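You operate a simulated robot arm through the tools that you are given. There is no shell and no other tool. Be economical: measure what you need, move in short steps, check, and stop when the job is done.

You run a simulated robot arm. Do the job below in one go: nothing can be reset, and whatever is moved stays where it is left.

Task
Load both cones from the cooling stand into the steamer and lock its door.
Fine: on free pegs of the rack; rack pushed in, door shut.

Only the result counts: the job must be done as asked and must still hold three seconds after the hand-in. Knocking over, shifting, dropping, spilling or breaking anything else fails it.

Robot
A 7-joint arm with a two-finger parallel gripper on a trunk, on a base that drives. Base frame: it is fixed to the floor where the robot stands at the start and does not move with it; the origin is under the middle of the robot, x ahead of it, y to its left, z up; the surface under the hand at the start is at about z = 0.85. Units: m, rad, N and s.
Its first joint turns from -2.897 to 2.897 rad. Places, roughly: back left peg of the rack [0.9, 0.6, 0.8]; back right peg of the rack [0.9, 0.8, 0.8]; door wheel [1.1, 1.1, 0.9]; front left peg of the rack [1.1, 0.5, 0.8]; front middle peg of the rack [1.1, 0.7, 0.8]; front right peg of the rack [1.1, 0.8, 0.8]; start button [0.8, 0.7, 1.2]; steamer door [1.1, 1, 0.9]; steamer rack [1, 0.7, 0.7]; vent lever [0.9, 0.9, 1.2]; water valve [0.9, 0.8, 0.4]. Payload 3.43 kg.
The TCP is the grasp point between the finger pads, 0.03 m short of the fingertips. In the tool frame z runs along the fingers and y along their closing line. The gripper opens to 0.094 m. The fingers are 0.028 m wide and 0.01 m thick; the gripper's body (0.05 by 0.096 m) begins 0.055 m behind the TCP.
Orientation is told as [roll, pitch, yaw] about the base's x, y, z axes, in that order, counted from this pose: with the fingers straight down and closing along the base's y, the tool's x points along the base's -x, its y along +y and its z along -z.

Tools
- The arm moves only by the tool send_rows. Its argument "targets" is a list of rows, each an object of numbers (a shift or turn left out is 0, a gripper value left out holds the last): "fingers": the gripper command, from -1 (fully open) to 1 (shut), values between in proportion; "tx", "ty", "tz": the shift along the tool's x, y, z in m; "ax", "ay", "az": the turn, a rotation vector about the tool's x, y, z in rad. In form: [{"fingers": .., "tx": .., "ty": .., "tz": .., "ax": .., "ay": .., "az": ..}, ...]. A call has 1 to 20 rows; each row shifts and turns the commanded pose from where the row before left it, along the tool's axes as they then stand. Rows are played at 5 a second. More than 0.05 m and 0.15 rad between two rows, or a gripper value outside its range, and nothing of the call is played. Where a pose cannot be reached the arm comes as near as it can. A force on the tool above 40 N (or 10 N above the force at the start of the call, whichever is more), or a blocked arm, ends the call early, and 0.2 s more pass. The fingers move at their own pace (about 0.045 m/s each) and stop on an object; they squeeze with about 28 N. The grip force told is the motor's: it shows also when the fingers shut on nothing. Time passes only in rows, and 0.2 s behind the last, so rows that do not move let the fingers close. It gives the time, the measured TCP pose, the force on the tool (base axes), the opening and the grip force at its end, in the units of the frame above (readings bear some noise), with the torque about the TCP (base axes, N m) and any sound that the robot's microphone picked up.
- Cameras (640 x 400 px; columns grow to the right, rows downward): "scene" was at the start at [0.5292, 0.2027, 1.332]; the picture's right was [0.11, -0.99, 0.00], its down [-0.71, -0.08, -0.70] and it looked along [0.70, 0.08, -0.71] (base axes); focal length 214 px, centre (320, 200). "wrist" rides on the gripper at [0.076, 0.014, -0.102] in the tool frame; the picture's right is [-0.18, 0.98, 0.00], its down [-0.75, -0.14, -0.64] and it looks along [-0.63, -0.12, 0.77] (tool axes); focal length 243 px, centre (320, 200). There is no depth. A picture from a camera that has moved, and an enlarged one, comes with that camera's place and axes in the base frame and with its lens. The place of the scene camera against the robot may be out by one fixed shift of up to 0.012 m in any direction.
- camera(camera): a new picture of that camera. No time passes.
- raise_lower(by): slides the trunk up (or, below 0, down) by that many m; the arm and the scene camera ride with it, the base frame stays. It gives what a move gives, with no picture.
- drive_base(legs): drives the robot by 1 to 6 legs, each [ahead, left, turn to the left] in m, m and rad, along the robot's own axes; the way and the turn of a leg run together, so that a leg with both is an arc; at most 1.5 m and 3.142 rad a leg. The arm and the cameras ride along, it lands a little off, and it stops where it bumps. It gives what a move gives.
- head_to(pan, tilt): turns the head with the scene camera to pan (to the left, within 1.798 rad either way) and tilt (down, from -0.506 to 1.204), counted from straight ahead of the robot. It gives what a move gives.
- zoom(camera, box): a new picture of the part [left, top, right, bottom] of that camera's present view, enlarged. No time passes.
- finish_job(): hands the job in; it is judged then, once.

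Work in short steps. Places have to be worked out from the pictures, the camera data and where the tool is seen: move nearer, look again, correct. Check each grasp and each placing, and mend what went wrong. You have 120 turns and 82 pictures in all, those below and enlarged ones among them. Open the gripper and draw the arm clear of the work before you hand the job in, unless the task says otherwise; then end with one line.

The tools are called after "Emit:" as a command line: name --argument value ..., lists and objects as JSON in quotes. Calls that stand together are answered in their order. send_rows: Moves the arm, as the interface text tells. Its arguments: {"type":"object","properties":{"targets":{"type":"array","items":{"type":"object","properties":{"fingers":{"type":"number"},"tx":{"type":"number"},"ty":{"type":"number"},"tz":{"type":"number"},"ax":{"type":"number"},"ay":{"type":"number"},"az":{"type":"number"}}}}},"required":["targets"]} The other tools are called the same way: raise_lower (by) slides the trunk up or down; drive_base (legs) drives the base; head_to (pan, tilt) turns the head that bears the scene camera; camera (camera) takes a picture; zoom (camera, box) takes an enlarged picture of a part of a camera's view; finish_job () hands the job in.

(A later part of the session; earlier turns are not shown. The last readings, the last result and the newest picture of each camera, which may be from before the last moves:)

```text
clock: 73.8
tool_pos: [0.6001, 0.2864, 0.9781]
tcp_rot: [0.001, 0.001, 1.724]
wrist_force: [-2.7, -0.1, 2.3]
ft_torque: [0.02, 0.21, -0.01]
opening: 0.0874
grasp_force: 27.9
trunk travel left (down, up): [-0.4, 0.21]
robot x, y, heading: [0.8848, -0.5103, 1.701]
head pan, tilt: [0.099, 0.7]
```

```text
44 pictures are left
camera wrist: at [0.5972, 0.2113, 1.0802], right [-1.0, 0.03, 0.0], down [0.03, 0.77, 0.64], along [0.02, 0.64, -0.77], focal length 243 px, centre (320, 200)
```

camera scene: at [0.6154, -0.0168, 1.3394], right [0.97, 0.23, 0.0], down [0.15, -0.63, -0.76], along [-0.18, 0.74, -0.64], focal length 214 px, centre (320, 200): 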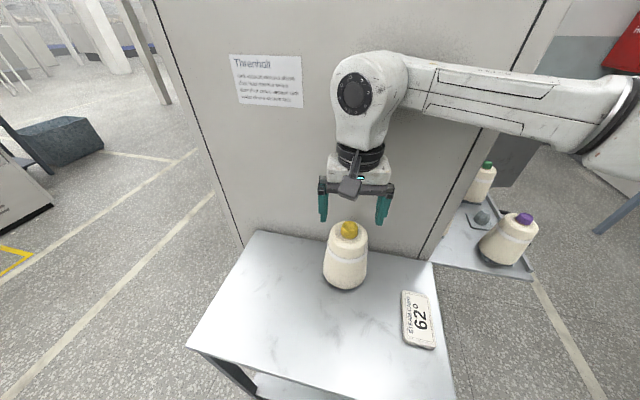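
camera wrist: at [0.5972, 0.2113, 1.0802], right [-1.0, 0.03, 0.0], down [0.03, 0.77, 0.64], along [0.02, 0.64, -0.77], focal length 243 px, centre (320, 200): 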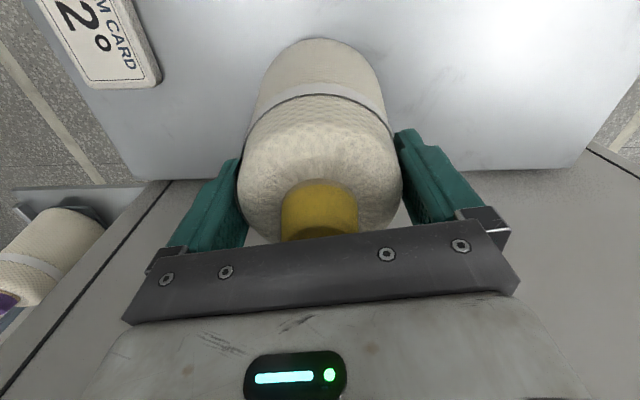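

Gripped just like green. I lift straight up and retract to the carrying pose.

Emit:
send_rows --targets '[{"tz": -0.03}, {"tz": -0.04}, {"tz": -0.04}, {"tz": -0.04}, {"tz": -0.04}, {"tx": 0.045}, {"tx": 0.045}, {"tx": 0.045}, {}]'

Emit:
camera --camera "scene"

```text
clock: 75.8
tool_pos: [0.6189, 0.1544, 1.1704]
tcp_rot: [0.001, 0.001, 1.723]
wrist_force: [0.7, -0.7, -3.2]
ft_torque: [0.01, -0.05, 0.0]
opening: 0.0877
grasp_force: 28.2
trunk travel left (down, up): [-0.4, 0.21]
robot x, y, heading: [0.8809, -0.5121, 1.701]
head pan, tilt: [0.099, 0.7]
```

```text
43 pictures are left
camera scene: at [0.6155, -0.0168, 1.3394], right [0.97, 0.23, 0.0], down [0.15, -0.63, -0.76], along [-0.18, 0.74, -0.64], focal length 214 px, centre (320, 200)
```

scene: 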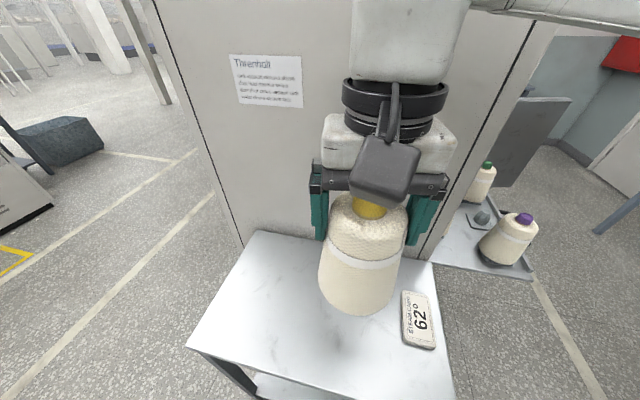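

Yellow is held. I drive back to the rack station.

Emit:
drive_base --legs '[[-0.065, -0.489, 0], [0.446, -0.06, 0]]'

```text
clock: 81.0
tool_pos: [1.1067, 0.609, 1.1694]
tcp_rot: [0.001, 0.001, 1.725]
wrist_force: [-0.2, -0.3, -2.4]
ft_torque: [0.02, 0.0, 0.01]
opening: 0.0875
grasp_force: 28.1
trunk travel left (down, up): [-0.4, 0.21]
robot x, y, heading: [1.3686, -0.0549, 1.71]
head pan, tilt: [0.099, 0.7]
```

I move over the front-middle peg (≈1.067, 0.678), lower partly and look.

Emit:
send_rows --targets '[{"tx": -0.0372, "ty": 0.0145}, {"tx": -0.0371, "ty": 0.0144}, {"tz": 0.04}, {"tz": 0.04}, {"tz": 0.04}, {"tz": 0.03}, {}]'

Emit:
camera --camera "scene"

Emit:
zoom --camera "scene" --box '[240, 200, 400, 350]'

```text
clock: 82.6
tool_pos: [1.068, 0.6779, 1.0198]
tcp_rot: [0.001, 0.003, 1.724]
wrist_force: [-1.3, -0.6, -4.1]
ft_torque: [0.01, -0.04, 0.01]
opening: 0.0877
grasp_force: 27.7
trunk travel left (down, up): [-0.4, 0.21]
robot x, y, heading: [1.3707, -0.0573, 1.707]
head pan, tilt: [0.099, 0.7]
```

```text
42 pictures are left
camera scene: at [1.1034, 0.4359, 1.3393], right [0.97, 0.23, 0.0], down [0.15, -0.63, -0.76], along [-0.18, 0.74, -0.64], focal length 214 px, centre (320, 200)
```

scene: 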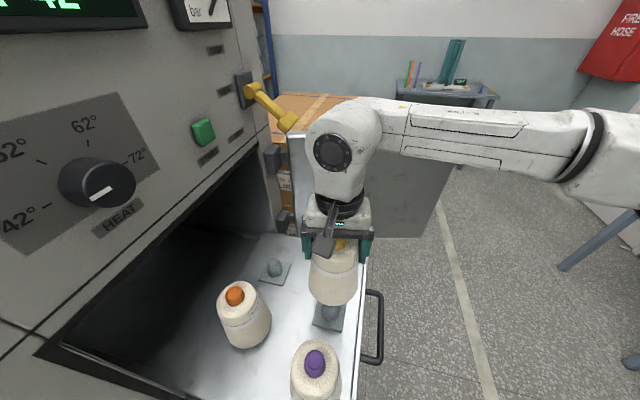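

```text
2.67 times, centred on (320, 275) of scene
camera zoom: at [1.1034, 0.4359, 1.3393], right [0.97, 0.23, 0.0], down [0.15, -0.63, -0.76], along [-0.18, 0.74, -0.64], focal length 572 px, centre (320, 0)
```

zoom: 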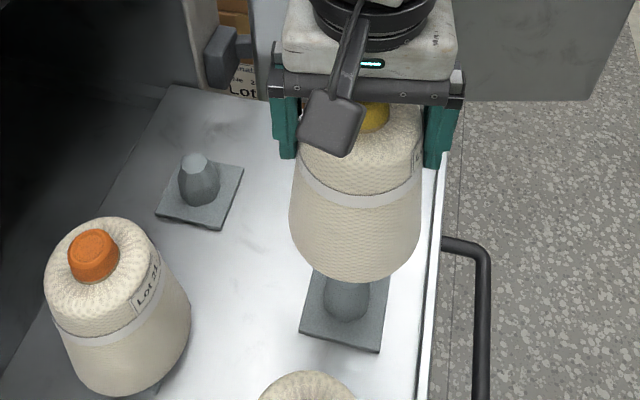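

The axis is about 3 mm too far +x; I correct and lower to just above the peg.

Emit:
send_rows --targets '[{"tx": -0.0004, "ty": 0.003}, {"tz": 0.03}, {"tz": 0.03}, {"tz": 0.015}, {}]'

Emit:
zoom --camera "scene" --box '[240, 200, 400, 350]'

```text
clock: 83.8
tool_pos: [1.0653, 0.6779, 0.9439]
tcp_rot: [-0.001, 0.003, 1.727]
wrist_force: [1.0, 0.5, -3.1]
ft_torque: [0.0, 0.0, 0.0]
opening: 0.0877
grasp_force: 27.6
trunk travel left (down, up): [-0.4, 0.21]
robot x, y, heading: [1.3705, -0.0555, 1.712]
head pan, tilt: [0.099, 0.7]
```

```text
2.67 times, centred on (320, 275) of scene
camera zoom: at [1.1034, 0.4358, 1.3393], right [0.97, 0.23, 0.0], down [0.15, -0.63, -0.76], along [-0.18, 0.74, -0.64], focal length 572 px, centre (320, 0)
```

zoom: 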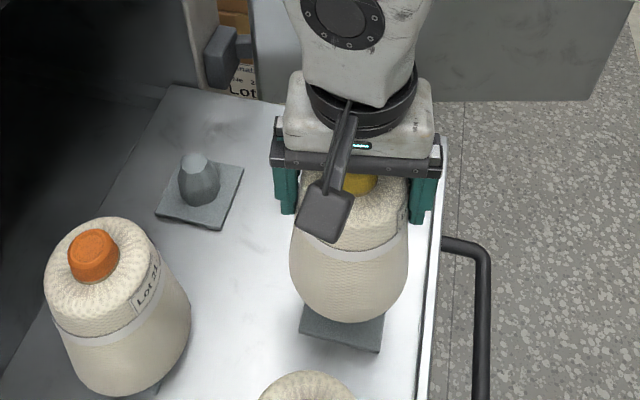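

Nearly centred; I shift 2 mm −x and 1 mm −y and lower slowly, watching side forces.

Emit:
send_rows --targets '[{"tx": 0.001, "ty": 0.002, "tz": 0.012}, {"tz": 0.012}, {"tz": 0.01}, {}]'

```text
clock: 84.8
tool_pos: [1.063, 0.6769, 0.9103]
tcp_rot: [0.0, 0.001, 1.724]
wrist_force: [-0.1, 0.2, -4.6]
ft_torque: [0.0, -0.01, -0.03]
opening: 0.0874
grasp_force: 27.8
trunk travel left (down, up): [-0.4, 0.21]
robot x, y, heading: [1.3685, -0.0591, 1.708]
head pan, tilt: [0.099, 0.7]
```

No contact at all; I keep lowering.

Emit:
send_rows --targets '[{"tz": 0.008}, {"tz": 0.008}, {"tz": 0.005}, {"tz": 0.004}, {}]'

Emit:
zoom --camera "scene" --box '[240, 200, 400, 350]'

```text
clock: 86.0
tool_pos: [1.0629, 0.6763, 0.8845]
tcp_rot: [0.0, 0.002, 1.727]
wrist_force: [0.8, -0.4, -3.2]
ft_torque: [-0.04, -0.16, 0.02]
opening: 0.0876
grasp_force: 27.4
trunk travel left (down, up): [-0.4, 0.21]
robot x, y, heading: [1.3673, -0.059, 1.71]
head pan, tilt: [0.099, 0.7]
```

```text
2.67 times, centred on (320, 275) of scene
camera zoom: at [1.1035, 0.4358, 1.3394], right [0.97, 0.23, 0.0], down [0.15, -0.63, -0.76], along [-0.18, 0.74, -0.64], focal length 572 px, centre (320, 0)
```

zoom: 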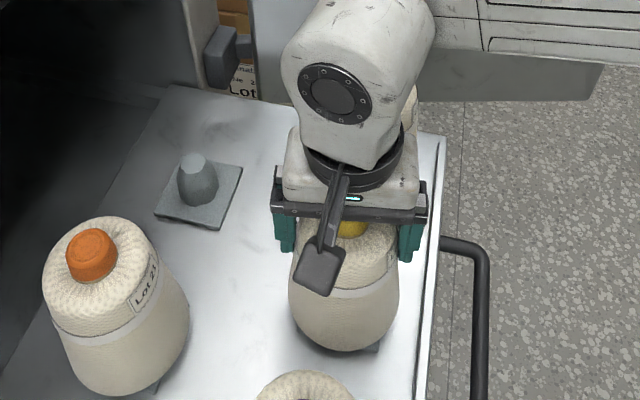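

Emit:
send_rows --targets '[{"tx": -0.001, "ty": -0.001, "tz": 0.003}, {"tz": 0.003}, {}]'

```text
clock: 86.8
tool_pos: [1.0619, 0.6782, 0.881]
tcp_rot: [0.002, 0.0, 1.726]
wrist_force: [0.1, -3.6, 23.5]
ft_torque: [-0.33, -0.72, -0.16]
opening: 0.0873
grasp_force: 28.3
trunk travel left (down, up): [-0.4, 0.21]
robot x, y, heading: [1.3682, -0.0533, 1.707]
head pan, tilt: [0.099, 0.7]
```

Seated at the same height as green. I relax, open, and rise, then retreat toward −y.

Emit:
send_rows --targets '[{"tz": -0.004}, {"fingers": -1}, {}, {}, {"tz": -0.03}, {"tz": -0.04}, {"tz": -0.045}, {"tz": -0.045}, {"tz": -0.045}, {"tz": -0.045}, {"tx": 0.045}, {"tx": 0.045}, {"tx": 0.045}, {}]'

Emit:
camera --camera "scene"

```text
clock: 89.8
tool_pos: [1.0835, 0.5472, 1.1331]
tcp_rot: [0.0, 0.003, 1.726]
wrist_force: [0.3, -0.5, 0.3]
ft_torque: [-0.01, -0.01, 0.0]
opening: 0.0937
grasp_force: 0.1
trunk travel left (down, up): [-0.4, 0.21]
robot x, y, heading: [1.3694, -0.058, 1.711]
head pan, tilt: [0.099, 0.7]
```

```text
38 pictures are left
camera scene: at [1.1035, 0.4357, 1.3394], right [0.97, 0.23, 0.0], down [0.15, -0.63, -0.76], along [-0.18, 0.74, -0.64], focal length 214 px, centre (320, 200)
```

scene: 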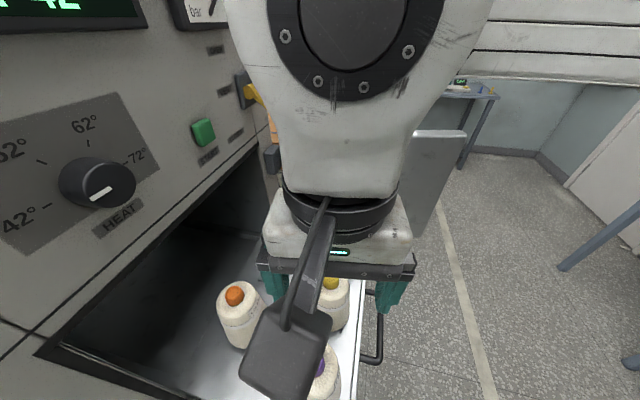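

Both cones are placed. Next the rack: its handle bar is at about x 1.20, y 0.60–0.73, z 0.765. I move the hand in front of the handle, close the fingers and turn the tool so its thin side faces the steamer.

Emit:
send_rows --targets '[{"fingers": 1, "tx": -0.0168, "ty": -0.0411}, {"tx": -0.0168, "ty": -0.0411}, {"tx": -0.0168, "ty": -0.0411}, {"tx": -0.0168, "ty": -0.0411}, {"tx": -0.0168, "ty": -0.0411}, {"az": -0.141}, {"az": -0.141}, {"az": -0.141}, {"az": -0.141}, {"az": -0.141}, {"az": -0.141}, {"az": -0.141}, {"az": -0.141}, {"az": -0.141}, {"az": -0.141}, {}]'

Emit:
camera --camera "scene"

Emit:
camera --camera "wrist"

```text
clock: 93.2
tool_pos: [1.2746, 0.658, 1.135]
tcp_rot: [0.001, -0.001, 2.571]
wrist_force: [-0.1, 0.4, 0.8]
ft_torque: [0.01, 0.02, 0.02]
opening: 0.0
grasp_force: 27.5
out of reach, approached as far as the arm can: row 12, 13, 14, 15
trunk travel left (down, up): [-0.4, 0.21]
robot x, y, heading: [1.3698, -0.0588, 1.71]
head pan, tilt: [0.099, 0.7]
```

```text
37 pictures are left
camera scene: at [1.1036, 0.4357, 1.3394], right [0.97, 0.23, 0.0], down [0.15, -0.63, -0.76], along [-0.18, 0.74, -0.64], focal length 214 px, centre (320, 200)
```

scene: 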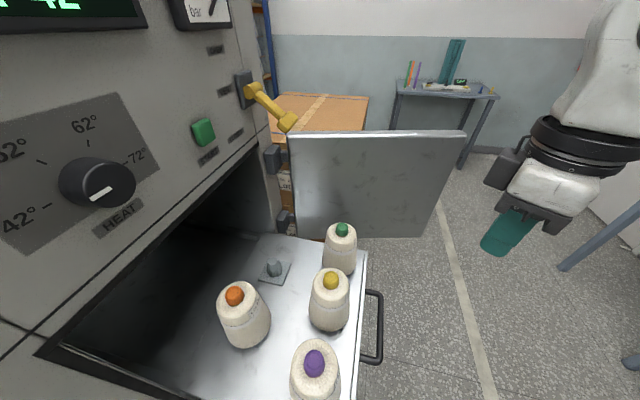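

```text
36 pictures are left
camera wrist: at [1.3311, 0.6064, 1.2362], right [-0.68, -0.73, 0.0], down [-0.56, 0.53, 0.64], along [-0.47, 0.44, -0.77], focal length 243 px, centre (320, 200)
```

wrist: 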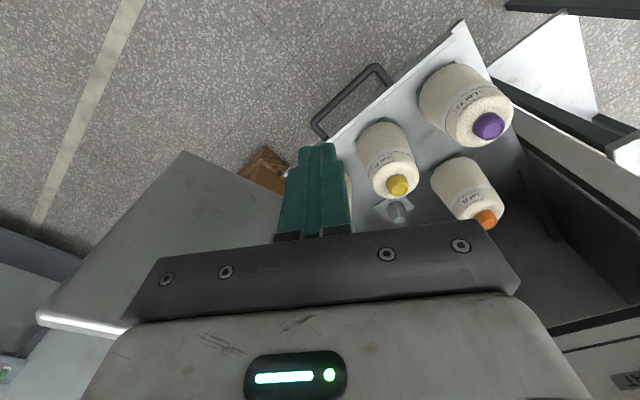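

The wrist turn reached its limit at yaw 2.57. I'll relax the turn a bit, then bring the base round to face −x more, which suits pushing, and later the wheel.

Emit:
send_rows --targets '[{"az": 0.141}, {"az": 0.141}, {"az": 0.141}, {"az": 0.141}, {"az": 0.141}, {}]'

Emit:
drive_base --legs '[[-0.056, -0.396, 0], [0, 0, 1.0], [0.165, -0.43, 0]]'

Emit:
head_to --pan 0.0 --tilt 0.7

Emit:
camera --camera "scene"

```text
clock: 94.6
tool_pos: [1.2746, 0.6593, 1.1337]
tcp_rot: [0.001, 0.001, 1.864]
wrist_force: [-0.4, 0.7, -0.1]
ft_torque: [-0.01, 0.0, 0.03]
opening: 0.0
grasp_force: 28.6
trunk travel left (down, up): [-0.4, 0.21]
robot x, y, heading: [1.3719, -0.0549, 1.706]
head pan, tilt: [0.099, 0.7]
```

```text
clock: 102.0
tool_pos: [1.1443, 0.6998, 1.1328]
tcp_rot: [0.001, -0.001, 2.872]
wrist_force: [0.5, 0.2, -0.7]
ft_torque: [-0.02, -0.02, 0.03]
opening: 0.0
grasp_force: 28.3
trunk travel left (down, up): [-0.4, 0.21]
robot x, y, heading: [1.8003, 0.396, 2.711]
head pan, tilt: [0.099, 0.7]
```

```text
clock: 102.7
tool_pos: [1.1431, 0.6999, 1.1326]
tcp_rot: [0.0, -0.001, 2.872]
wrist_force: [-0.2, -0.3, 0.3]
ft_torque: [0.0, 0.0, 0.0]
opening: 0.0
grasp_force: 28.1
trunk travel left (down, up): [-0.4, 0.21]
robot x, y, heading: [1.7967, 0.3995, 2.717]
head pan, tilt: [0.0, 0.7]
```

```text
35 pictures are left
camera scene: at [1.2459, 0.4373, 1.3394], right [0.41, 0.91, 0.0], down [0.59, -0.27, -0.76], along [-0.7, 0.32, -0.64], focal length 214 px, centre (320, 200)
```

scene: 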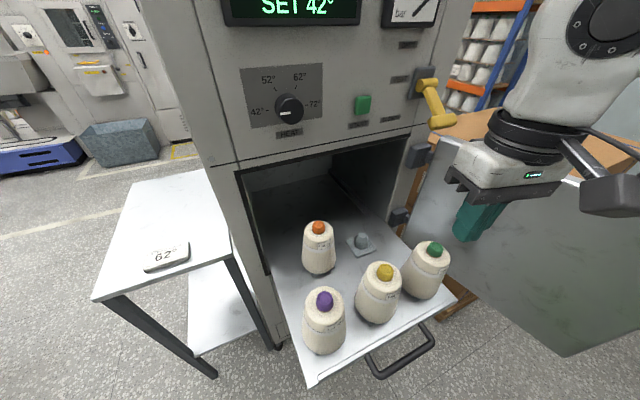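

Good view. I pull the hand in front of the handle (x≈1.265), square the yaw, and lower to handle height.

Emit:
send_rows --targets '[{"tx": 0.043, "ty": 0.002}, {"tx": 0.043, "ty": 0.002}, {"tx": 0.042, "ty": 0.002}, {"az": -0.135}, {"az": -0.134}, {"tz": 0.045}, {"tz": 0.045}, {"tz": 0.045}, {"tz": 0.045}, {"tz": 0.045}, {"tz": 0.045}, {}]'

Emit:
camera --camera "scene"

Emit:
camera --camera "wrist"

```text
clock: 105.3
tool_pos: [1.2638, 0.6592, 0.8658]
tcp_rot: [-0.001, 0.0, -3.14]
wrist_force: [-0.8, -0.3, -0.4]
ft_torque: [-0.01, -0.03, -0.04]
opening: 0.0
grasp_force: 27.9
trunk travel left (down, up): [-0.4, 0.21]
robot x, y, heading: [1.8003, 0.3964, 2.717]
head pan, tilt: [0.0, 0.7]
```

```text
34 pictures are left
camera scene: at [1.246, 0.4374, 1.3394], right [0.41, 0.91, 0.0], down [0.59, -0.27, -0.76], along [-0.7, 0.32, -0.64], focal length 214 px, centre (320, 200)
```

scene: 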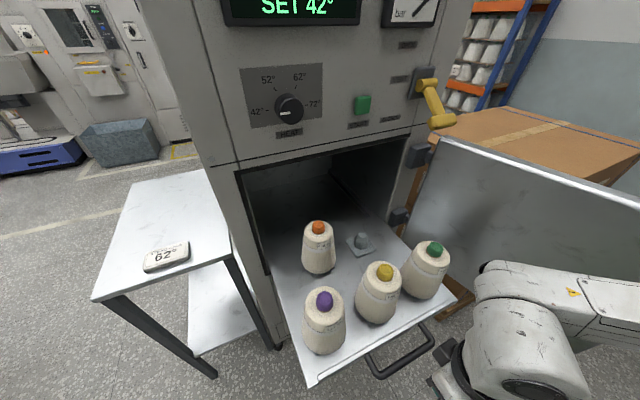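

```text
33 pictures are left
camera wrist: at [1.34, 0.6462, 0.9676], right [-0.18, -0.98, 0.0], down [-0.75, 0.14, 0.64], along [-0.63, 0.12, -0.77], focal length 243 px, centre (320, 200)
```

wrist: 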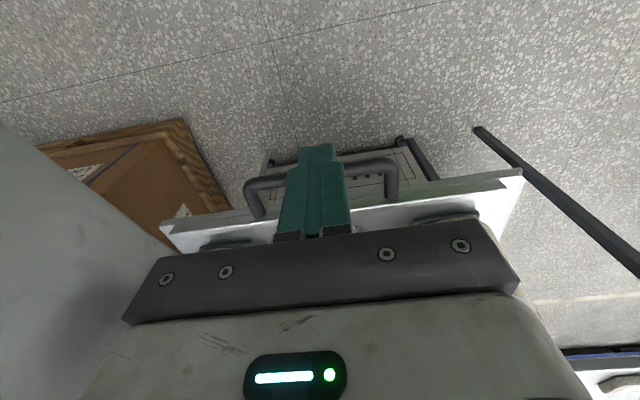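

The handle is centred on the fingers. I lower to z≈0.78 and make the first contact.

Emit:
send_rows --targets '[{"tz": 0.043}, {"tz": 0.043}, {"tx": -0.02}, {"tx": -0.02}, {"tx": -0.01}, {}]'

Emit:
camera --camera "wrist"

```text
clock: 106.7
tool_pos: [1.2165, 0.6602, 0.7768]
tcp_rot: [-0.001, 0.001, -3.14]
wrist_force: [0.5, 0.1, -0.4]
ft_torque: [-0.01, -0.03, -0.02]
opening: 0.0
grasp_force: 28.1
trunk travel left (down, up): [-0.4, 0.21]
robot x, y, heading: [1.7972, 0.3978, 2.714]
head pan, tilt: [0.0, 0.7]
```

```text
32 pictures are left
camera wrist: at [1.2924, 0.6468, 0.8792], right [-0.18, -0.98, 0.0], down [-0.75, 0.14, 0.64], along [-0.63, 0.12, -0.77], focal length 243 px, centre (320, 200)
```

wrist: 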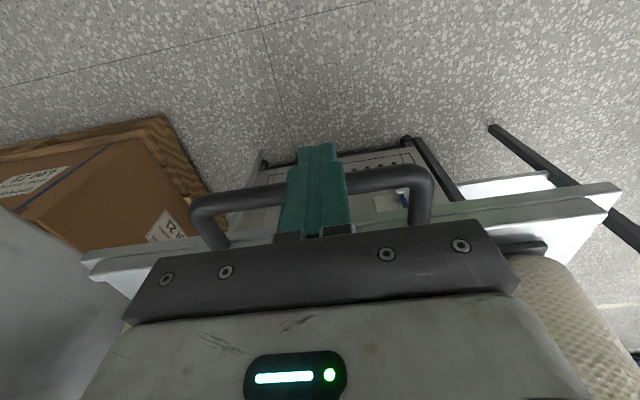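

Contact is imminent; I lower 8 mm for a safer hold behind the bar and push in slowly.

Emit:
send_rows --targets '[{"tz": 0.008}, {"tx": -0.015}, {"tx": -0.015}, {"tx": -0.015}, {"tx": -0.015}, {"tx": -0.015}, {"tx": -0.015}, {}]'

Emit:
camera --camera "scene"

```text
clock: 108.5
tool_pos: [1.125, 0.6597, 0.7697]
tcp_rot: [0.001, 0.0, -3.139]
wrist_force: [0.3, 0.9, -0.1]
ft_torque: [0.02, 0.01, 0.01]
opening: 0.0
grasp_force: 27.8
trunk travel left (down, up): [-0.4, 0.21]
robot x, y, heading: [1.7963, 0.4018, 2.716]
head pan, tilt: [0.0, 0.7]
```

```text
31 pictures are left
camera scene: at [1.2459, 0.4373, 1.3394], right [0.41, 0.91, 0.0], down [0.59, -0.27, -0.76], along [-0.7, 0.32, -0.64], focal length 214 px, centre (320, 200)
```

scene: 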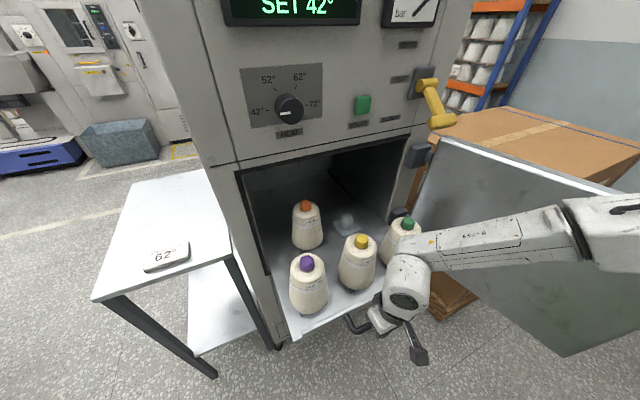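

The rack slides freely with the cones steady. I keep pushing in small steps.

Emit:
send_rows --targets '[{"tx": -0.015}, {"tx": -0.015}, {"tx": -0.015}, {"tx": -0.015}, {"tx": -0.015}, {"tx": -0.015}, {"tx": -0.015}, {}]'

Emit:
camera --camera "scene"

```text
clock: 110.3
tool_pos: [1.0202, 0.661, 0.7696]
tcp_rot: [-0.001, 0.0, -3.141]
wrist_force: [0.0, -0.7, -0.5]
ft_torque: [-0.05, -0.02, 0.02]
opening: 0.0
grasp_force: 28.3
trunk travel left (down, up): [-0.4, 0.21]
robot x, y, heading: [1.8003, 0.3957, 2.713]
head pan, tilt: [0.0, 0.7]
```

```text
30 pictures are left
camera scene: at [1.2458, 0.4373, 1.3394], right [0.41, 0.91, 0.0], down [0.59, -0.27, -0.76], along [-0.7, 0.32, -0.64], focal length 214 px, centre (320, 200)
```

scene: 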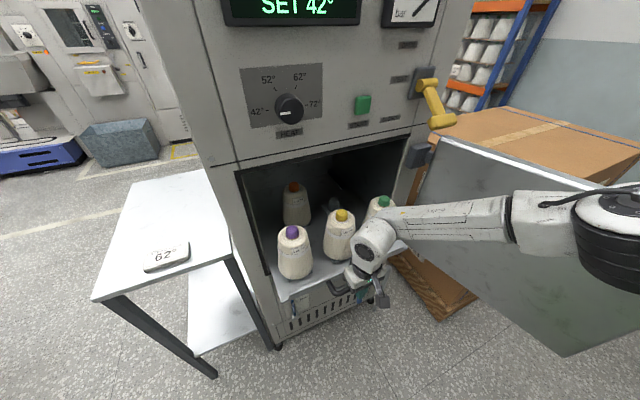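

Emit:
send_rows --targets '[{"tx": -0.015}, {"tx": -0.015}, {"tx": -0.015}, {"tx": -0.015}, {"tx": -0.015}, {"tx": -0.015}, {}]'

Emit:
camera --camera "scene"

```text
clock: 111.9
tool_pos: [0.9307, 0.6579, 0.771]
tcp_rot: [0.002, -0.001, -3.14]
wrist_force: [-0.6, 0.1, 0.2]
ft_torque: [-0.01, -0.03, 0.01]
opening: 0.0001
grasp_force: 28.4
trunk travel left (down, up): [-0.4, 0.21]
robot x, y, heading: [1.7966, 0.4001, 2.715]
head pan, tilt: [0.0, 0.7]
```

```text
29 pictures are left
camera scene: at [1.2458, 0.4372, 1.3394], right [0.41, 0.91, 0.0], down [0.59, -0.27, -0.76], along [-0.7, 0.32, -0.64], focal length 214 px, centre (320, 200)
```

scene: 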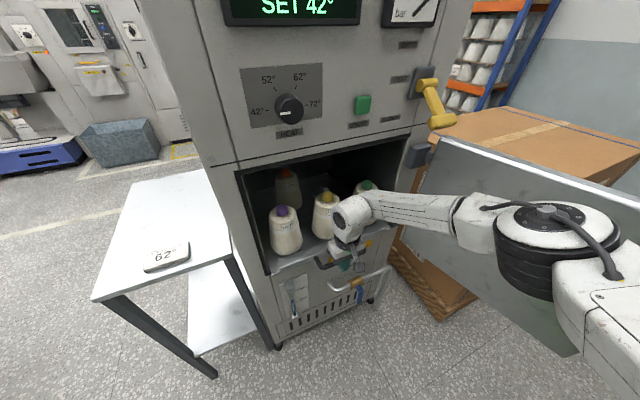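

Almost in. I continue with short steps, watching for the stop.

Emit:
send_rows --targets '[{"tx": -0.012}, {"tx": -0.012}, {"tx": -0.012}, {}]'

Emit:
zoom --camera "scene" --box '[230, 130, 430, 300]'

```text
clock: 112.9
tool_pos: [0.9065, 0.6592, 0.7693]
tcp_rot: [0.0, -0.001, -3.139]
wrist_force: [0.3, -1.4, -0.1]
ft_torque: [-0.03, 0.02, -0.02]
opening: 0.0001
grasp_force: 27.7
out of reach, approached as far as the arm can: row 3
trunk travel left (down, up): [-0.4, 0.21]
robot x, y, heading: [1.8003, 0.3986, 2.716]
head pan, tilt: [0.0, 0.7]
```

```text
2.35 times, centred on (330, 215) of scene
camera zoom: at [1.2458, 0.4372, 1.3394], right [0.41, 0.91, 0.0], down [0.59, -0.27, -0.76], along [-0.7, 0.32, -0.64], focal length 505 px, centre (296, 165)
```

zoom: 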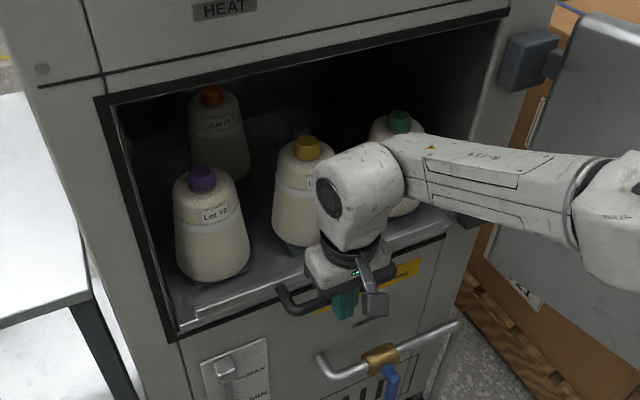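

The arm is at its reach; I pull the hand back 0.12, drive the base 0.12 nearer, and push on with the arm.

Emit:
send_rows --targets '[{"tx": 0.04}, {"tx": 0.04}, {"tx": 0.04}, {"tx": 0.02}, {}]'

Emit:
drive_base --legs '[[0.109, 0.05, 0]]'

Emit:
camera --camera "scene"

```text
clock: 114.1
tool_pos: [1.048, 0.6614, 0.7699]
tcp_rot: [0.0, 0.002, -3.141]
wrist_force: [0.0, -0.2, -0.1]
ft_torque: [-0.01, -0.02, 0.03]
opening: 0.0
grasp_force: 27.8
trunk travel left (down, up): [-0.4, 0.21]
robot x, y, heading: [1.8081, 0.397, 2.72]
head pan, tilt: [0.0, 0.7]
```

```text
clock: 115.3
tool_pos: [0.9268, 0.6624, 0.7726]
tcp_rot: [0.0, -0.001, -3.142]
wrist_force: [0.3, 0.2, 0.4]
ft_torque: [-0.02, -0.02, 0.02]
opening: 0.0
grasp_force: 27.7
trunk travel left (down, up): [-0.4, 0.21]
robot x, y, heading: [1.6791, 0.3977, 2.714]
head pan, tilt: [0.0, 0.7]
```

```text
27 pictures are left
camera scene: at [1.1252, 0.4373, 1.3395], right [0.42, 0.91, 0.0], down [0.59, -0.27, -0.76], along [-0.7, 0.32, -0.64], focal length 214 px, centre (320, 200)
```

scene: 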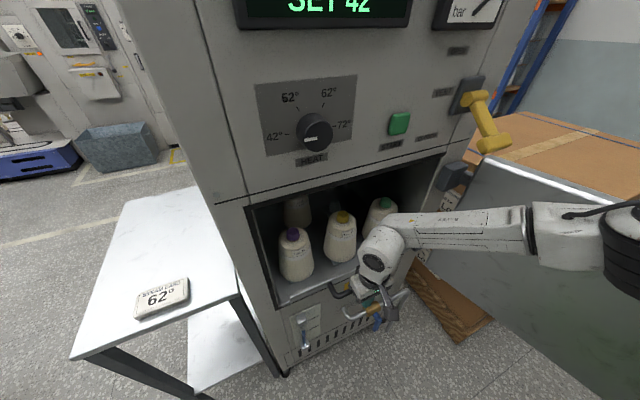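

Emit:
send_rows --targets '[{"tx": -0.015}, {"tx": -0.015}, {"tx": -0.012}, {"tx": -0.012}, {"tx": -0.01}, {}]'

Emit:
zoom --camera "scene" --box '[230, 150, 470, 330]'

```text
clock: 116.8
tool_pos: [0.8626, 0.6612, 0.7709]
tcp_rot: [0.0, 0.001, 3.142]
wrist_force: [-0.5, -0.1, 0.1]
ft_torque: [-0.01, 0.04, 0.01]
opening: 0.0
grasp_force: 28.0
trunk travel left (down, up): [-0.4, 0.21]
robot x, y, heading: [1.6782, 0.3951, 2.715]
head pan, tilt: [0.0, 0.7]
```

```text
2.22 times, centred on (350, 240) of scene
camera zoom: at [1.1249, 0.4373, 1.3394], right [0.42, 0.91, 0.0], down [0.59, -0.27, -0.76], along [-0.7, 0.32, -0.64], focal length 477 px, centre (253, 111)
```

zoom: 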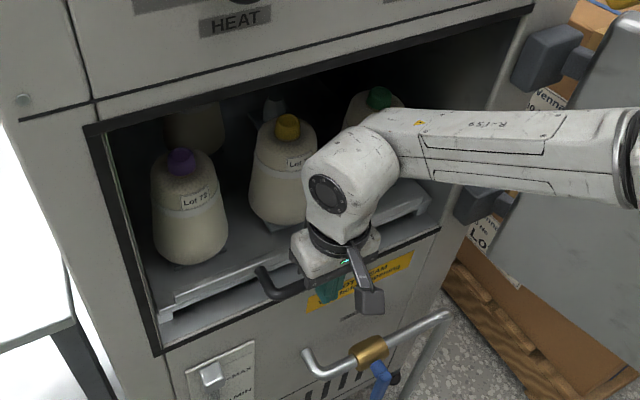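

The rack front is near the sill. I raise the fingertips slightly so they clear the lower panel, and push in 1 cm steps until it stops.

Emit:
send_rows --targets '[{"tz": -0.008}, {"tx": -0.01}, {"tx": -0.01}, {"tx": -0.01}, {}]'

Emit:
camera --camera "wrist"

```text
clock: 118.0
tool_pos: [0.8325, 0.6614, 0.7791]
tcp_rot: [-0.001, -0.001, -3.141]
wrist_force: [0.6, 0.1, -0.2]
ft_torque: [-0.01, 0.0, 0.02]
opening: 0.0
grasp_force: 28.1
trunk travel left (down, up): [-0.4, 0.21]
robot x, y, heading: [1.6781, 0.3985, 2.717]
head pan, tilt: [0.0, 0.7]
```

```text
25 pictures are left
camera wrist: at [0.9082, 0.6481, 0.8805], right [-0.18, -0.98, 0.0], down [-0.75, 0.14, 0.64], along [-0.63, 0.12, -0.77], focal length 243 px, centre (320, 200)
```

wrist: 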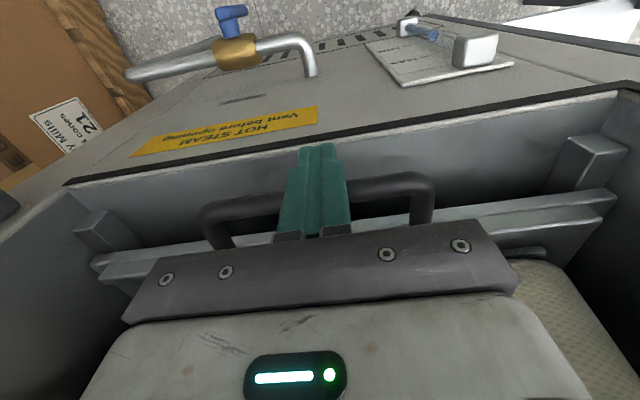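

The handle is entering the cavity. I check the clearance between wrist link and upper panel.

Emit:
zoom --camera "scene" --box '[230, 150, 470, 330]'

```text
2.22 times, centred on (350, 240) of scene
camera zoom: at [1.1249, 0.4373, 1.3394], right [0.42, 0.91, 0.0], down [0.59, -0.27, -0.76], along [-0.7, 0.32, -0.64], focal length 477 px, centre (253, 111)
```

zoom: 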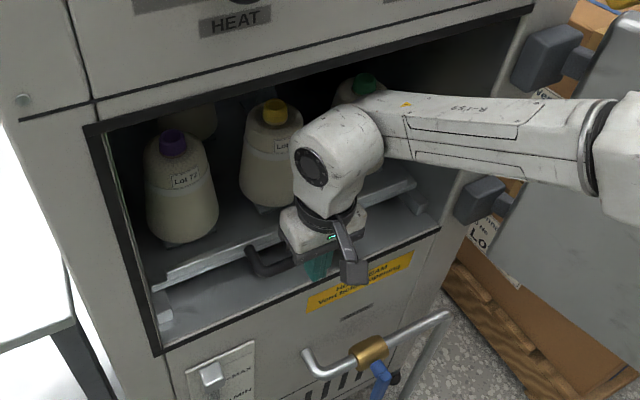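

Emit:
send_rows --targets '[{"tx": -0.01}, {"tx": -0.01}, {"tx": -0.01}, {}]'

Emit:
zoom --camera "scene" --box '[230, 150, 470, 330]'

```text
clock: 118.6
tool_pos: [0.8214, 0.6613, 0.7769]
tcp_rot: [0.001, 0.023, -3.141]
wrist_force: [6.4, -1.1, 2.1]
ft_torque: [-0.04, -0.18, 0.02]
opening: 0.0001
grasp_force: 27.9
trunk travel left (down, up): [-0.4, 0.21]
robot x, y, heading: [1.682, 0.3972, 2.711]
head pan, tilt: [0.0, 0.7]
stopped in row 3: the force on the tool passed its limit at 52 N (the readings are from after the stop); the commanded pose is now the measured one
```

```text
2.22 times, centred on (350, 240) of scene
camera zoom: at [1.1259, 0.4379, 1.3396], right [0.42, 0.91, 0.0], down [0.59, -0.27, -0.76], along [-0.7, 0.32, -0.64], focal length 477 px, centre (253, 111)
```

zoom: 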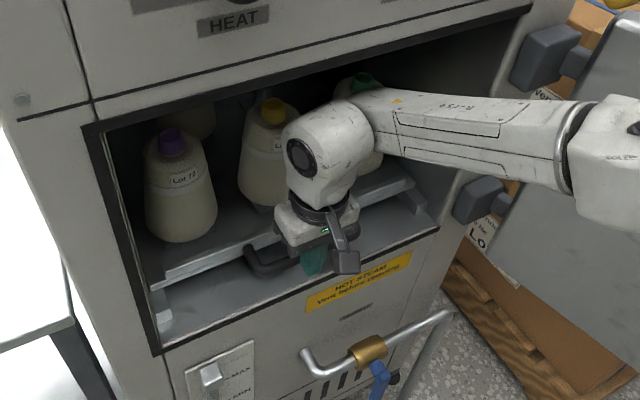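

Stop with 52 N at x≈0.82; cones did not move in the last cm, so likely the rack's end stop. I check with the wrist camera.

Emit:
camera --camera "wrist"

```text
22 pictures are left
camera wrist: at [0.8962, 0.6485, 0.8798], right [-0.18, -0.98, 0.0], down [-0.77, 0.14, 0.62], along [-0.61, 0.12, -0.78], focal length 243 px, centre (320, 200)
```

wrist: 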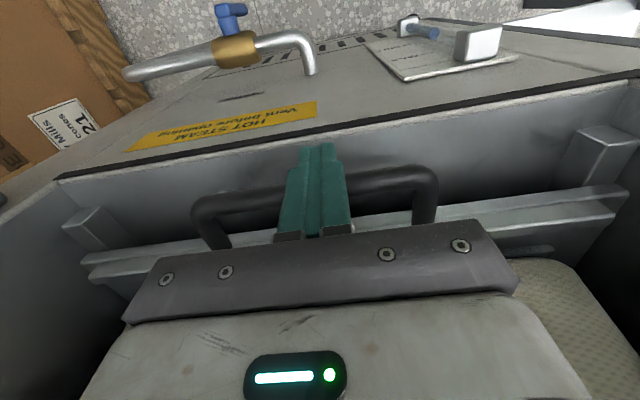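

The rack's bar is at x≈0.81, at the sill plane, and it resisted 52 N: the rack is at its stop. I back the hand out and raise it, then look at the door.

Emit:
send_rows --targets '[{"tx": 0.02, "ay": -0.023}, {"tx": 0.04}, {"tx": 0.045}, {"tx": 0.045}, {"tx": 0.045}, {"tx": 0.045}, {"tx": 0.045}, {"tx": 0.045}, {"tz": -0.045}, {"tz": -0.045}, {"tz": -0.045}, {"tz": -0.045}, {"tz": -0.045}, {"tz": -0.045}, {"tz": -0.045}, {"tz": -0.045}, {}]'

Emit:
head_to --pan -0.3 --tilt 0.6

Emit:
camera --camera "scene"

```text
clock: 122.2
tool_pos: [1.1531, 0.6628, 1.1382]
tcp_rot: [0.0, -0.002, -3.142]
wrist_force: [-0.5, -1.5, 0.1]
ft_torque: [0.0, 0.02, 0.05]
opening: 0.0
grasp_force: 28.3
trunk travel left (down, up): [-0.4, 0.21]
robot x, y, heading: [1.6788, 0.3918, 2.713]
head pan, tilt: [0.0, 0.7]
```

```text
clock: 123.0
tool_pos: [1.154, 0.6611, 1.138]
tcp_rot: [0.0, -0.001, -3.143]
wrist_force: [-0.3, 0.1, 0.0]
ft_torque: [-0.01, 0.0, -0.01]
opening: 0.0001
grasp_force: 27.6
trunk travel left (down, up): [-0.4, 0.21]
robot x, y, heading: [1.6851, 0.3963, 2.71]
head pan, tilt: [-0.3, 0.6]
```

```text
21 pictures are left
camera scene: at [1.137, 0.4613, 1.3481], right [0.67, 0.75, 0.0], down [0.42, -0.38, -0.82], along [-0.62, 0.55, -0.57], focal length 214 px, centre (320, 200)
```

scene: 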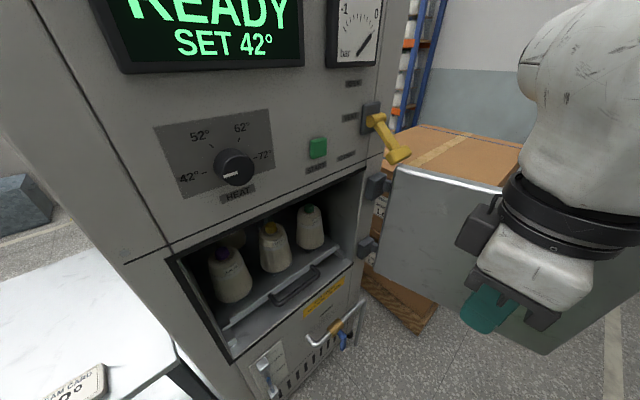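

Rack is in, cones upright. The door's free edge is near (1.33, 1.01), top z≈1.12, hinge near (0.88, 0.92). I raise the hand and carry it over the door's top to its outer side near the free edge.

Emit:
send_rows --targets '[{"tz": -0.04}, {"tz": -0.04}, {"tz": -0.04}, {"tx": 0.042}, {"tx": 0.042}, {"tx": 0.042}, {"ty": -0.044}, {"ty": -0.044}, {"ty": -0.044}, {"ty": -0.044}, {"ty": -0.044}, {"ty": -0.044}, {"ty": -0.044}, {"ty": -0.044}, {"ty": -0.044}, {"ty": -0.044}, {}]'

Emit:
head_to --pan -0.8 --tilt 0.5

Emit:
camera --camera "scene"

Emit:
camera --camera "wrist"

```text
clock: 126.6
tool_pos: [1.1816, 0.8269, 1.2022]
tcp_rot: [0.001, -0.003, 3.141]
wrist_force: [0.1, 0.3, 0.7]
ft_torque: [-0.06, 0.01, -0.03]
opening: 0.0001
grasp_force: 28.3
out of reach, approached as far as the arm can: row 9, 10, 11, 12, 13, 14, 15, 16
trunk travel left (down, up): [-0.4, 0.21]
robot x, y, heading: [1.6791, 0.3979, 2.714]
head pan, tilt: [-0.3, 0.6]
```

```text
clock: 127.5
tool_pos: [1.1819, 0.8247, 1.2027]
tcp_rot: [0.001, -0.002, 3.14]
wrist_force: [0.4, 0.3, 0.3]
ft_torque: [0.03, -0.01, 0.01]
opening: 0.0
grasp_force: 28.7
trunk travel left (down, up): [-0.4, 0.21]
robot x, y, heading: [1.6792, 0.3952, 2.712]
head pan, tilt: [-0.799, 0.499]
```

```text
20 pictures are left
camera scene: at [1.1724, 0.4882, 1.3572], right [0.94, 0.34, 0.0], down [0.16, -0.45, -0.88], along [-0.3, 0.83, -0.48], focal length 214 px, centre (320, 200)
```

scene: 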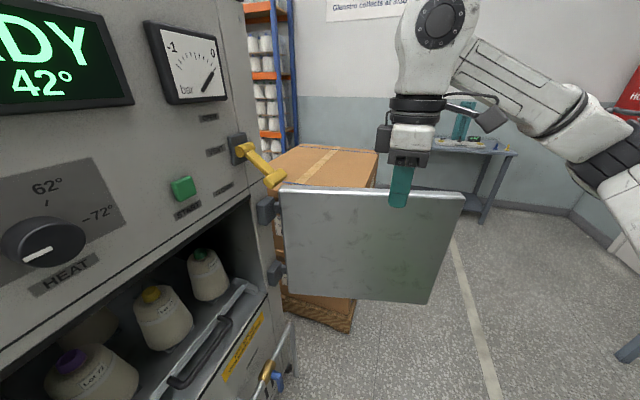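

```text
19 pictures are left
camera wrist: at [1.2585, 0.813, 1.3045], right [-0.19, -0.98, 0.0], down [-0.75, 0.14, 0.64], along [-0.63, 0.12, -0.77], focal length 243 px, centre (320, 200)
```

wrist: 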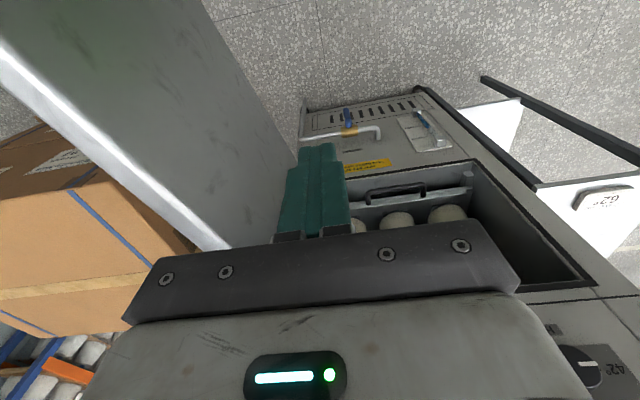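

With the tool square to the steamer the wrist can't reach there. I relax the yaw to about 2.16 and go over the door top again.

Emit:
send_rows --targets '[{"tz": -0.045, "az": 0.14}, {"az": 0.14}, {"az": 0.14}, {"az": 0.14}, {"az": 0.14}, {"az": 0.14}, {"az": 0.14}, {"tx": -0.0249, "ty": -0.0335}, {"tx": -0.0249, "ty": -0.0335}, {"tx": -0.0249, "ty": -0.0335}, {"tx": -0.0249, "ty": -0.0335}, {"tx": -0.0249, "ty": -0.0335}, {"tx": -0.0249, "ty": -0.0335}, {"tx": -0.0249, "ty": -0.0335}, {}]'

Emit:
camera --camera "scene"

```text
clock: 130.7
tool_pos: [1.2692, 1.0814, 1.2491]
tcp_rot: [0.001, -0.001, 2.164]
wrist_force: [-0.9, 0.0, -0.4]
ft_torque: [-0.04, 0.0, 0.01]
opening: 0.0
grasp_force: 27.6
out of reach, approached as far as the arm can: row 14
trunk travel left (down, up): [-0.4, 0.21]
robot x, y, heading: [1.6831, 0.4016, 2.714]
head pan, tilt: [-0.799, 0.499]
```

```text
18 pictures are left
camera scene: at [1.1725, 0.4883, 1.3572], right [0.94, 0.34, 0.0], down [0.16, -0.45, -0.88], along [-0.29, 0.83, -0.48], focal length 214 px, centre (320, 200)
```

scene: 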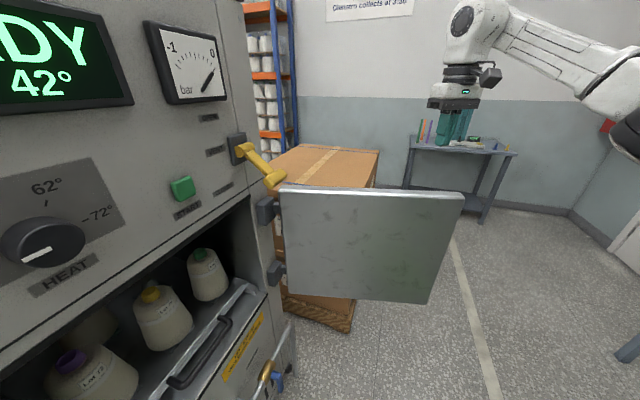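

I lower the fingers down the outer side, nudging slightly further out first.

Emit:
send_rows --targets '[{"tz": 0.045}, {"tx": -0.0125, "ty": -0.0083}, {"tz": 0.03}, {"tz": 0.03}, {"tz": 0.03}, {"tz": 0.025}, {}]'

Emit:
camera --camera "scene"

```text
clock: 131.9
tool_pos: [1.2689, 1.0943, 1.1326]
tcp_rot: [0.008, -0.013, 2.163]
wrist_force: [3.3, 1.1, 11.5]
ft_torque: [-0.1, -0.16, 0.16]
opening: 0.0
grasp_force: 27.9
trunk travel left (down, up): [-0.4, 0.21]
robot x, y, heading: [1.6855, 0.3999, 2.708]
head pan, tilt: [-0.799, 0.499]
stopped in row 5: the force on the tool passed its limit at 62 N (the readings are from after the stop); the commanded pose is now the measured one
```

```text
17 pictures are left
camera scene: at [1.1727, 0.4887, 1.3575], right [0.94, 0.34, 0.0], down [0.16, -0.45, -0.88], along [-0.29, 0.83, -0.48], focal length 214 px, centre (320, 200)
```

scene: 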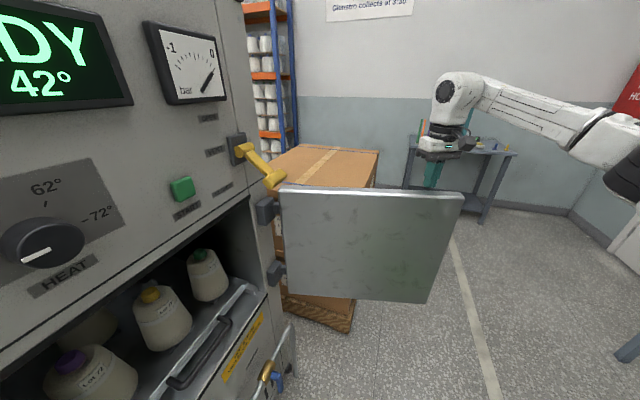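

Contact at tip height z≈1.10. I look with the wrist camera to see what is under the fingers.

Emit:
send_rows --targets '[{"tz": -0.03}, {}]'

Emit:
camera --camera "wrist"

```text
clock: 132.5
tool_pos: [1.2676, 1.0953, 1.1595]
tcp_rot: [0.006, -0.011, 2.165]
wrist_force: [0.1, -0.2, -1.0]
ft_torque: [-0.01, -0.04, -0.06]
opening: 0.0
grasp_force: 27.8
trunk travel left (down, up): [-0.4, 0.21]
robot x, y, heading: [1.68, 0.3969, 2.711]
head pan, tilt: [-0.799, 0.499]
```

```text
16 pictures are left
camera wrist: at [1.3, 1.0239, 1.2615], right [-0.92, -0.4, 0.01], down [-0.3, 0.7, 0.65], along [-0.26, 0.59, -0.76], focal length 243 px, centre (320, 200)
```

wrist: 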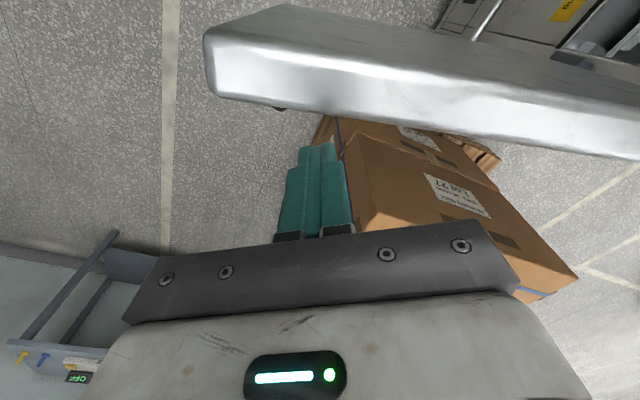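

The door is thick: its outer top edge is at y≈1.075, just under the fingers. I shift the base 0.06 in +y and lower again.

Emit:
drive_base --legs '[[0.025, -0.0545, 0]]'

Emit:
send_rows --targets '[{"tz": 0.025}, {"tz": 0.025}, {"tz": 0.025}, {}]'

Emit:
camera --camera "wrist"

```text
clock: 133.4
tool_pos: [1.2671, 1.154, 1.1598]
tcp_rot: [0.007, -0.012, 2.163]
wrist_force: [0.8, -0.6, -0.1]
ft_torque: [-0.01, 0.02, 0.03]
opening: 0.0
grasp_force: 28.1
trunk travel left (down, up): [-0.4, 0.21]
robot x, y, heading: [1.6817, 0.4614, 2.71]
head pan, tilt: [-0.799, 0.499]
```

```text
clock: 134.4
tool_pos: [1.2669, 1.1536, 1.0846]
tcp_rot: [0.008, -0.011, 2.163]
wrist_force: [0.0, -0.4, -0.9]
ft_torque: [0.02, 0.01, 0.01]
opening: 0.0001
grasp_force: 27.8
trunk travel left (down, up): [-0.4, 0.21]
robot x, y, heading: [1.678, 0.4581, 2.715]
head pan, tilt: [-0.799, 0.499]
```

```text
15 pictures are left
camera wrist: at [1.2997, 1.083, 1.1864], right [-0.92, -0.4, 0.01], down [-0.3, 0.7, 0.65], along [-0.26, 0.59, -0.76], focal length 243 px, centre (320, 200)
```

wrist: 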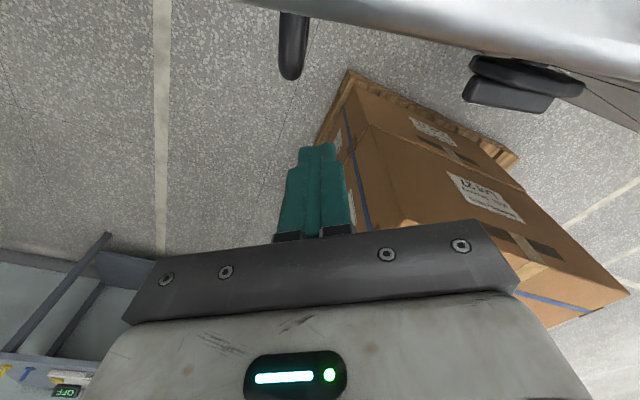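

The fingers are outside the door now. I draw them in −y to start swinging the door.

Emit:
send_rows --targets '[{"tx": 0.0249, "ty": 0.01675}, {"tx": 0.0249, "ty": 0.01675}, {"tx": 0.0249, "ty": 0.01675}, {"tx": 0.0249, "ty": 0.01675}, {"tx": 0.0249, "ty": 0.01675}, {"tx": 0.0249, "ty": 0.01675}, {"tx": 0.0249, "ty": 0.01675}, {"tx": 0.0249, "ty": 0.01675}, {}]'

Emit:
camera --camera "scene"

```text
clock: 136.4
tool_pos: [1.2673, 0.9134, 1.0841]
tcp_rot: [0.007, -0.013, 2.164]
wrist_force: [-0.6, -0.8, 0.3]
ft_torque: [0.0, -0.01, -0.01]
opening: 0.0002
grasp_force: 27.4
trunk travel left (down, up): [-0.4, 0.21]
robot x, y, heading: [1.6792, 0.4587, 2.712]
head pan, tilt: [-0.799, 0.499]
```

```text
14 pictures are left
camera scene: at [1.1723, 0.5484, 1.3572], right [0.94, 0.34, 0.0], down [0.16, -0.45, -0.88], along [-0.29, 0.83, -0.48], focal length 214 px, centre (320, 200)
```

scene: 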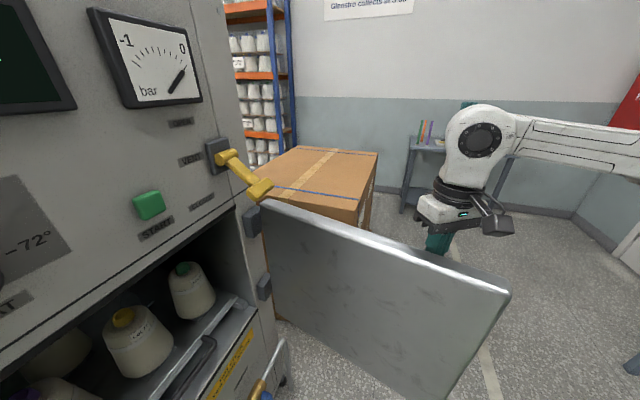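

The door swings easily. I follow the arc round the hinge to about 60° from closed-open line.

Emit:
send_rows --targets '[{"tx": 0.022, "ty": 0.0192}, {"tx": 0.022, "ty": 0.0192}, {"tx": 0.022, "ty": 0.0192}, {"tx": 0.0191, "ty": 0.0289}, {"tx": 0.0191, "ty": 0.0289}, {"tx": 0.0191, "ty": 0.0289}, {"tx": 0.0112, "ty": 0.0329}, {"tx": 0.0112, "ty": 0.0329}, {"tx": 0.0112, "ty": 0.0329}, {}]'

Emit:
head_to --pan -0.2 --tilt 0.7

Emit:
camera --camera "scene"

```text
clock: 138.6
tool_pos: [1.1535, 0.6471, 1.0827]
tcp_rot: [0.007, -0.012, 2.163]
wrist_force: [0.3, 0.6, -0.8]
ft_torque: [0.01, 0.04, 0.01]
opening: 0.0001
grasp_force: 27.7
trunk travel left (down, up): [-0.4, 0.21]
robot x, y, heading: [1.6804, 0.454, 2.712]
head pan, tilt: [-0.799, 0.499]
```

```text
clock: 139.6
tool_pos: [1.1536, 0.6482, 1.0829]
tcp_rot: [0.007, -0.012, 2.161]
wrist_force: [0.6, 0.0, -0.3]
ft_torque: [0.01, 0.0, -0.03]
opening: 0.0
grasp_force: 28.1
trunk travel left (down, up): [-0.4, 0.21]
robot x, y, heading: [1.6788, 0.4543, 2.711]
head pan, tilt: [-0.201, 0.7]
```

```text
13 pictures are left
camera scene: at [1.1341, 0.5129, 1.3395], right [0.59, 0.81, 0.0], down [0.52, -0.38, -0.77], along [-0.62, 0.45, -0.64], focal length 214 px, centre (320, 200)
```

scene: 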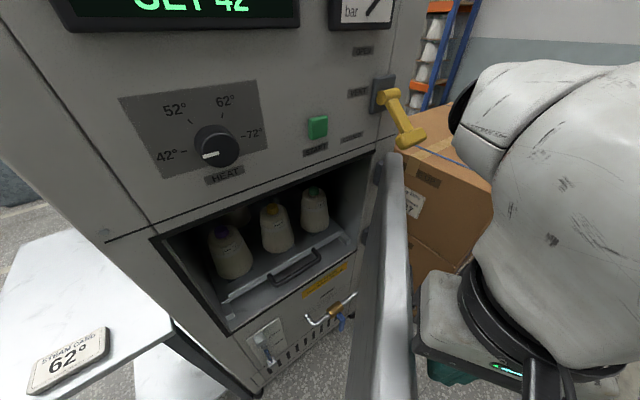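

Continuing the arc toward closing, watching for force.

Emit:
send_rows --targets '[{"tx": 0.002, "ty": 0.0347}, {"tx": 0.002, "ty": 0.0347}, {"tx": 0.002, "ty": 0.0347}, {"tx": -0.0069, "ty": 0.0341}, {"tx": -0.0069, "ty": 0.0341}, {"tx": -0.0069, "ty": 0.0341}, {}]'

Emit:
camera --camera "scene"

```text
clock: 141.2
tool_pos: [0.9741, 0.5444, 1.0856]
tcp_rot: [0.007, -0.011, 2.163]
wrist_force: [-0.2, -0.7, -0.2]
ft_torque: [-0.01, 0.0, -0.02]
opening: 0.0
grasp_force: 28.1
trunk travel left (down, up): [-0.4, 0.21]
robot x, y, heading: [1.6798, 0.4563, 2.716]
head pan, tilt: [-0.201, 0.7]
```

```text
12 pictures are left
camera scene: at [1.1339, 0.5126, 1.3394], right [0.59, 0.81, 0.0], down [0.52, -0.38, -0.76], along [-0.62, 0.45, -0.64], focal length 214 px, centre (320, 200)
```

scene: 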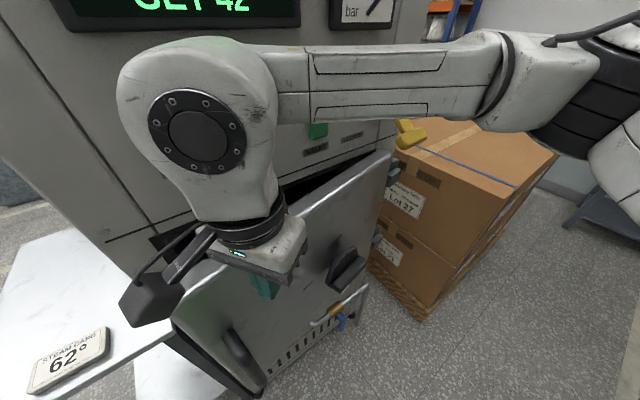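

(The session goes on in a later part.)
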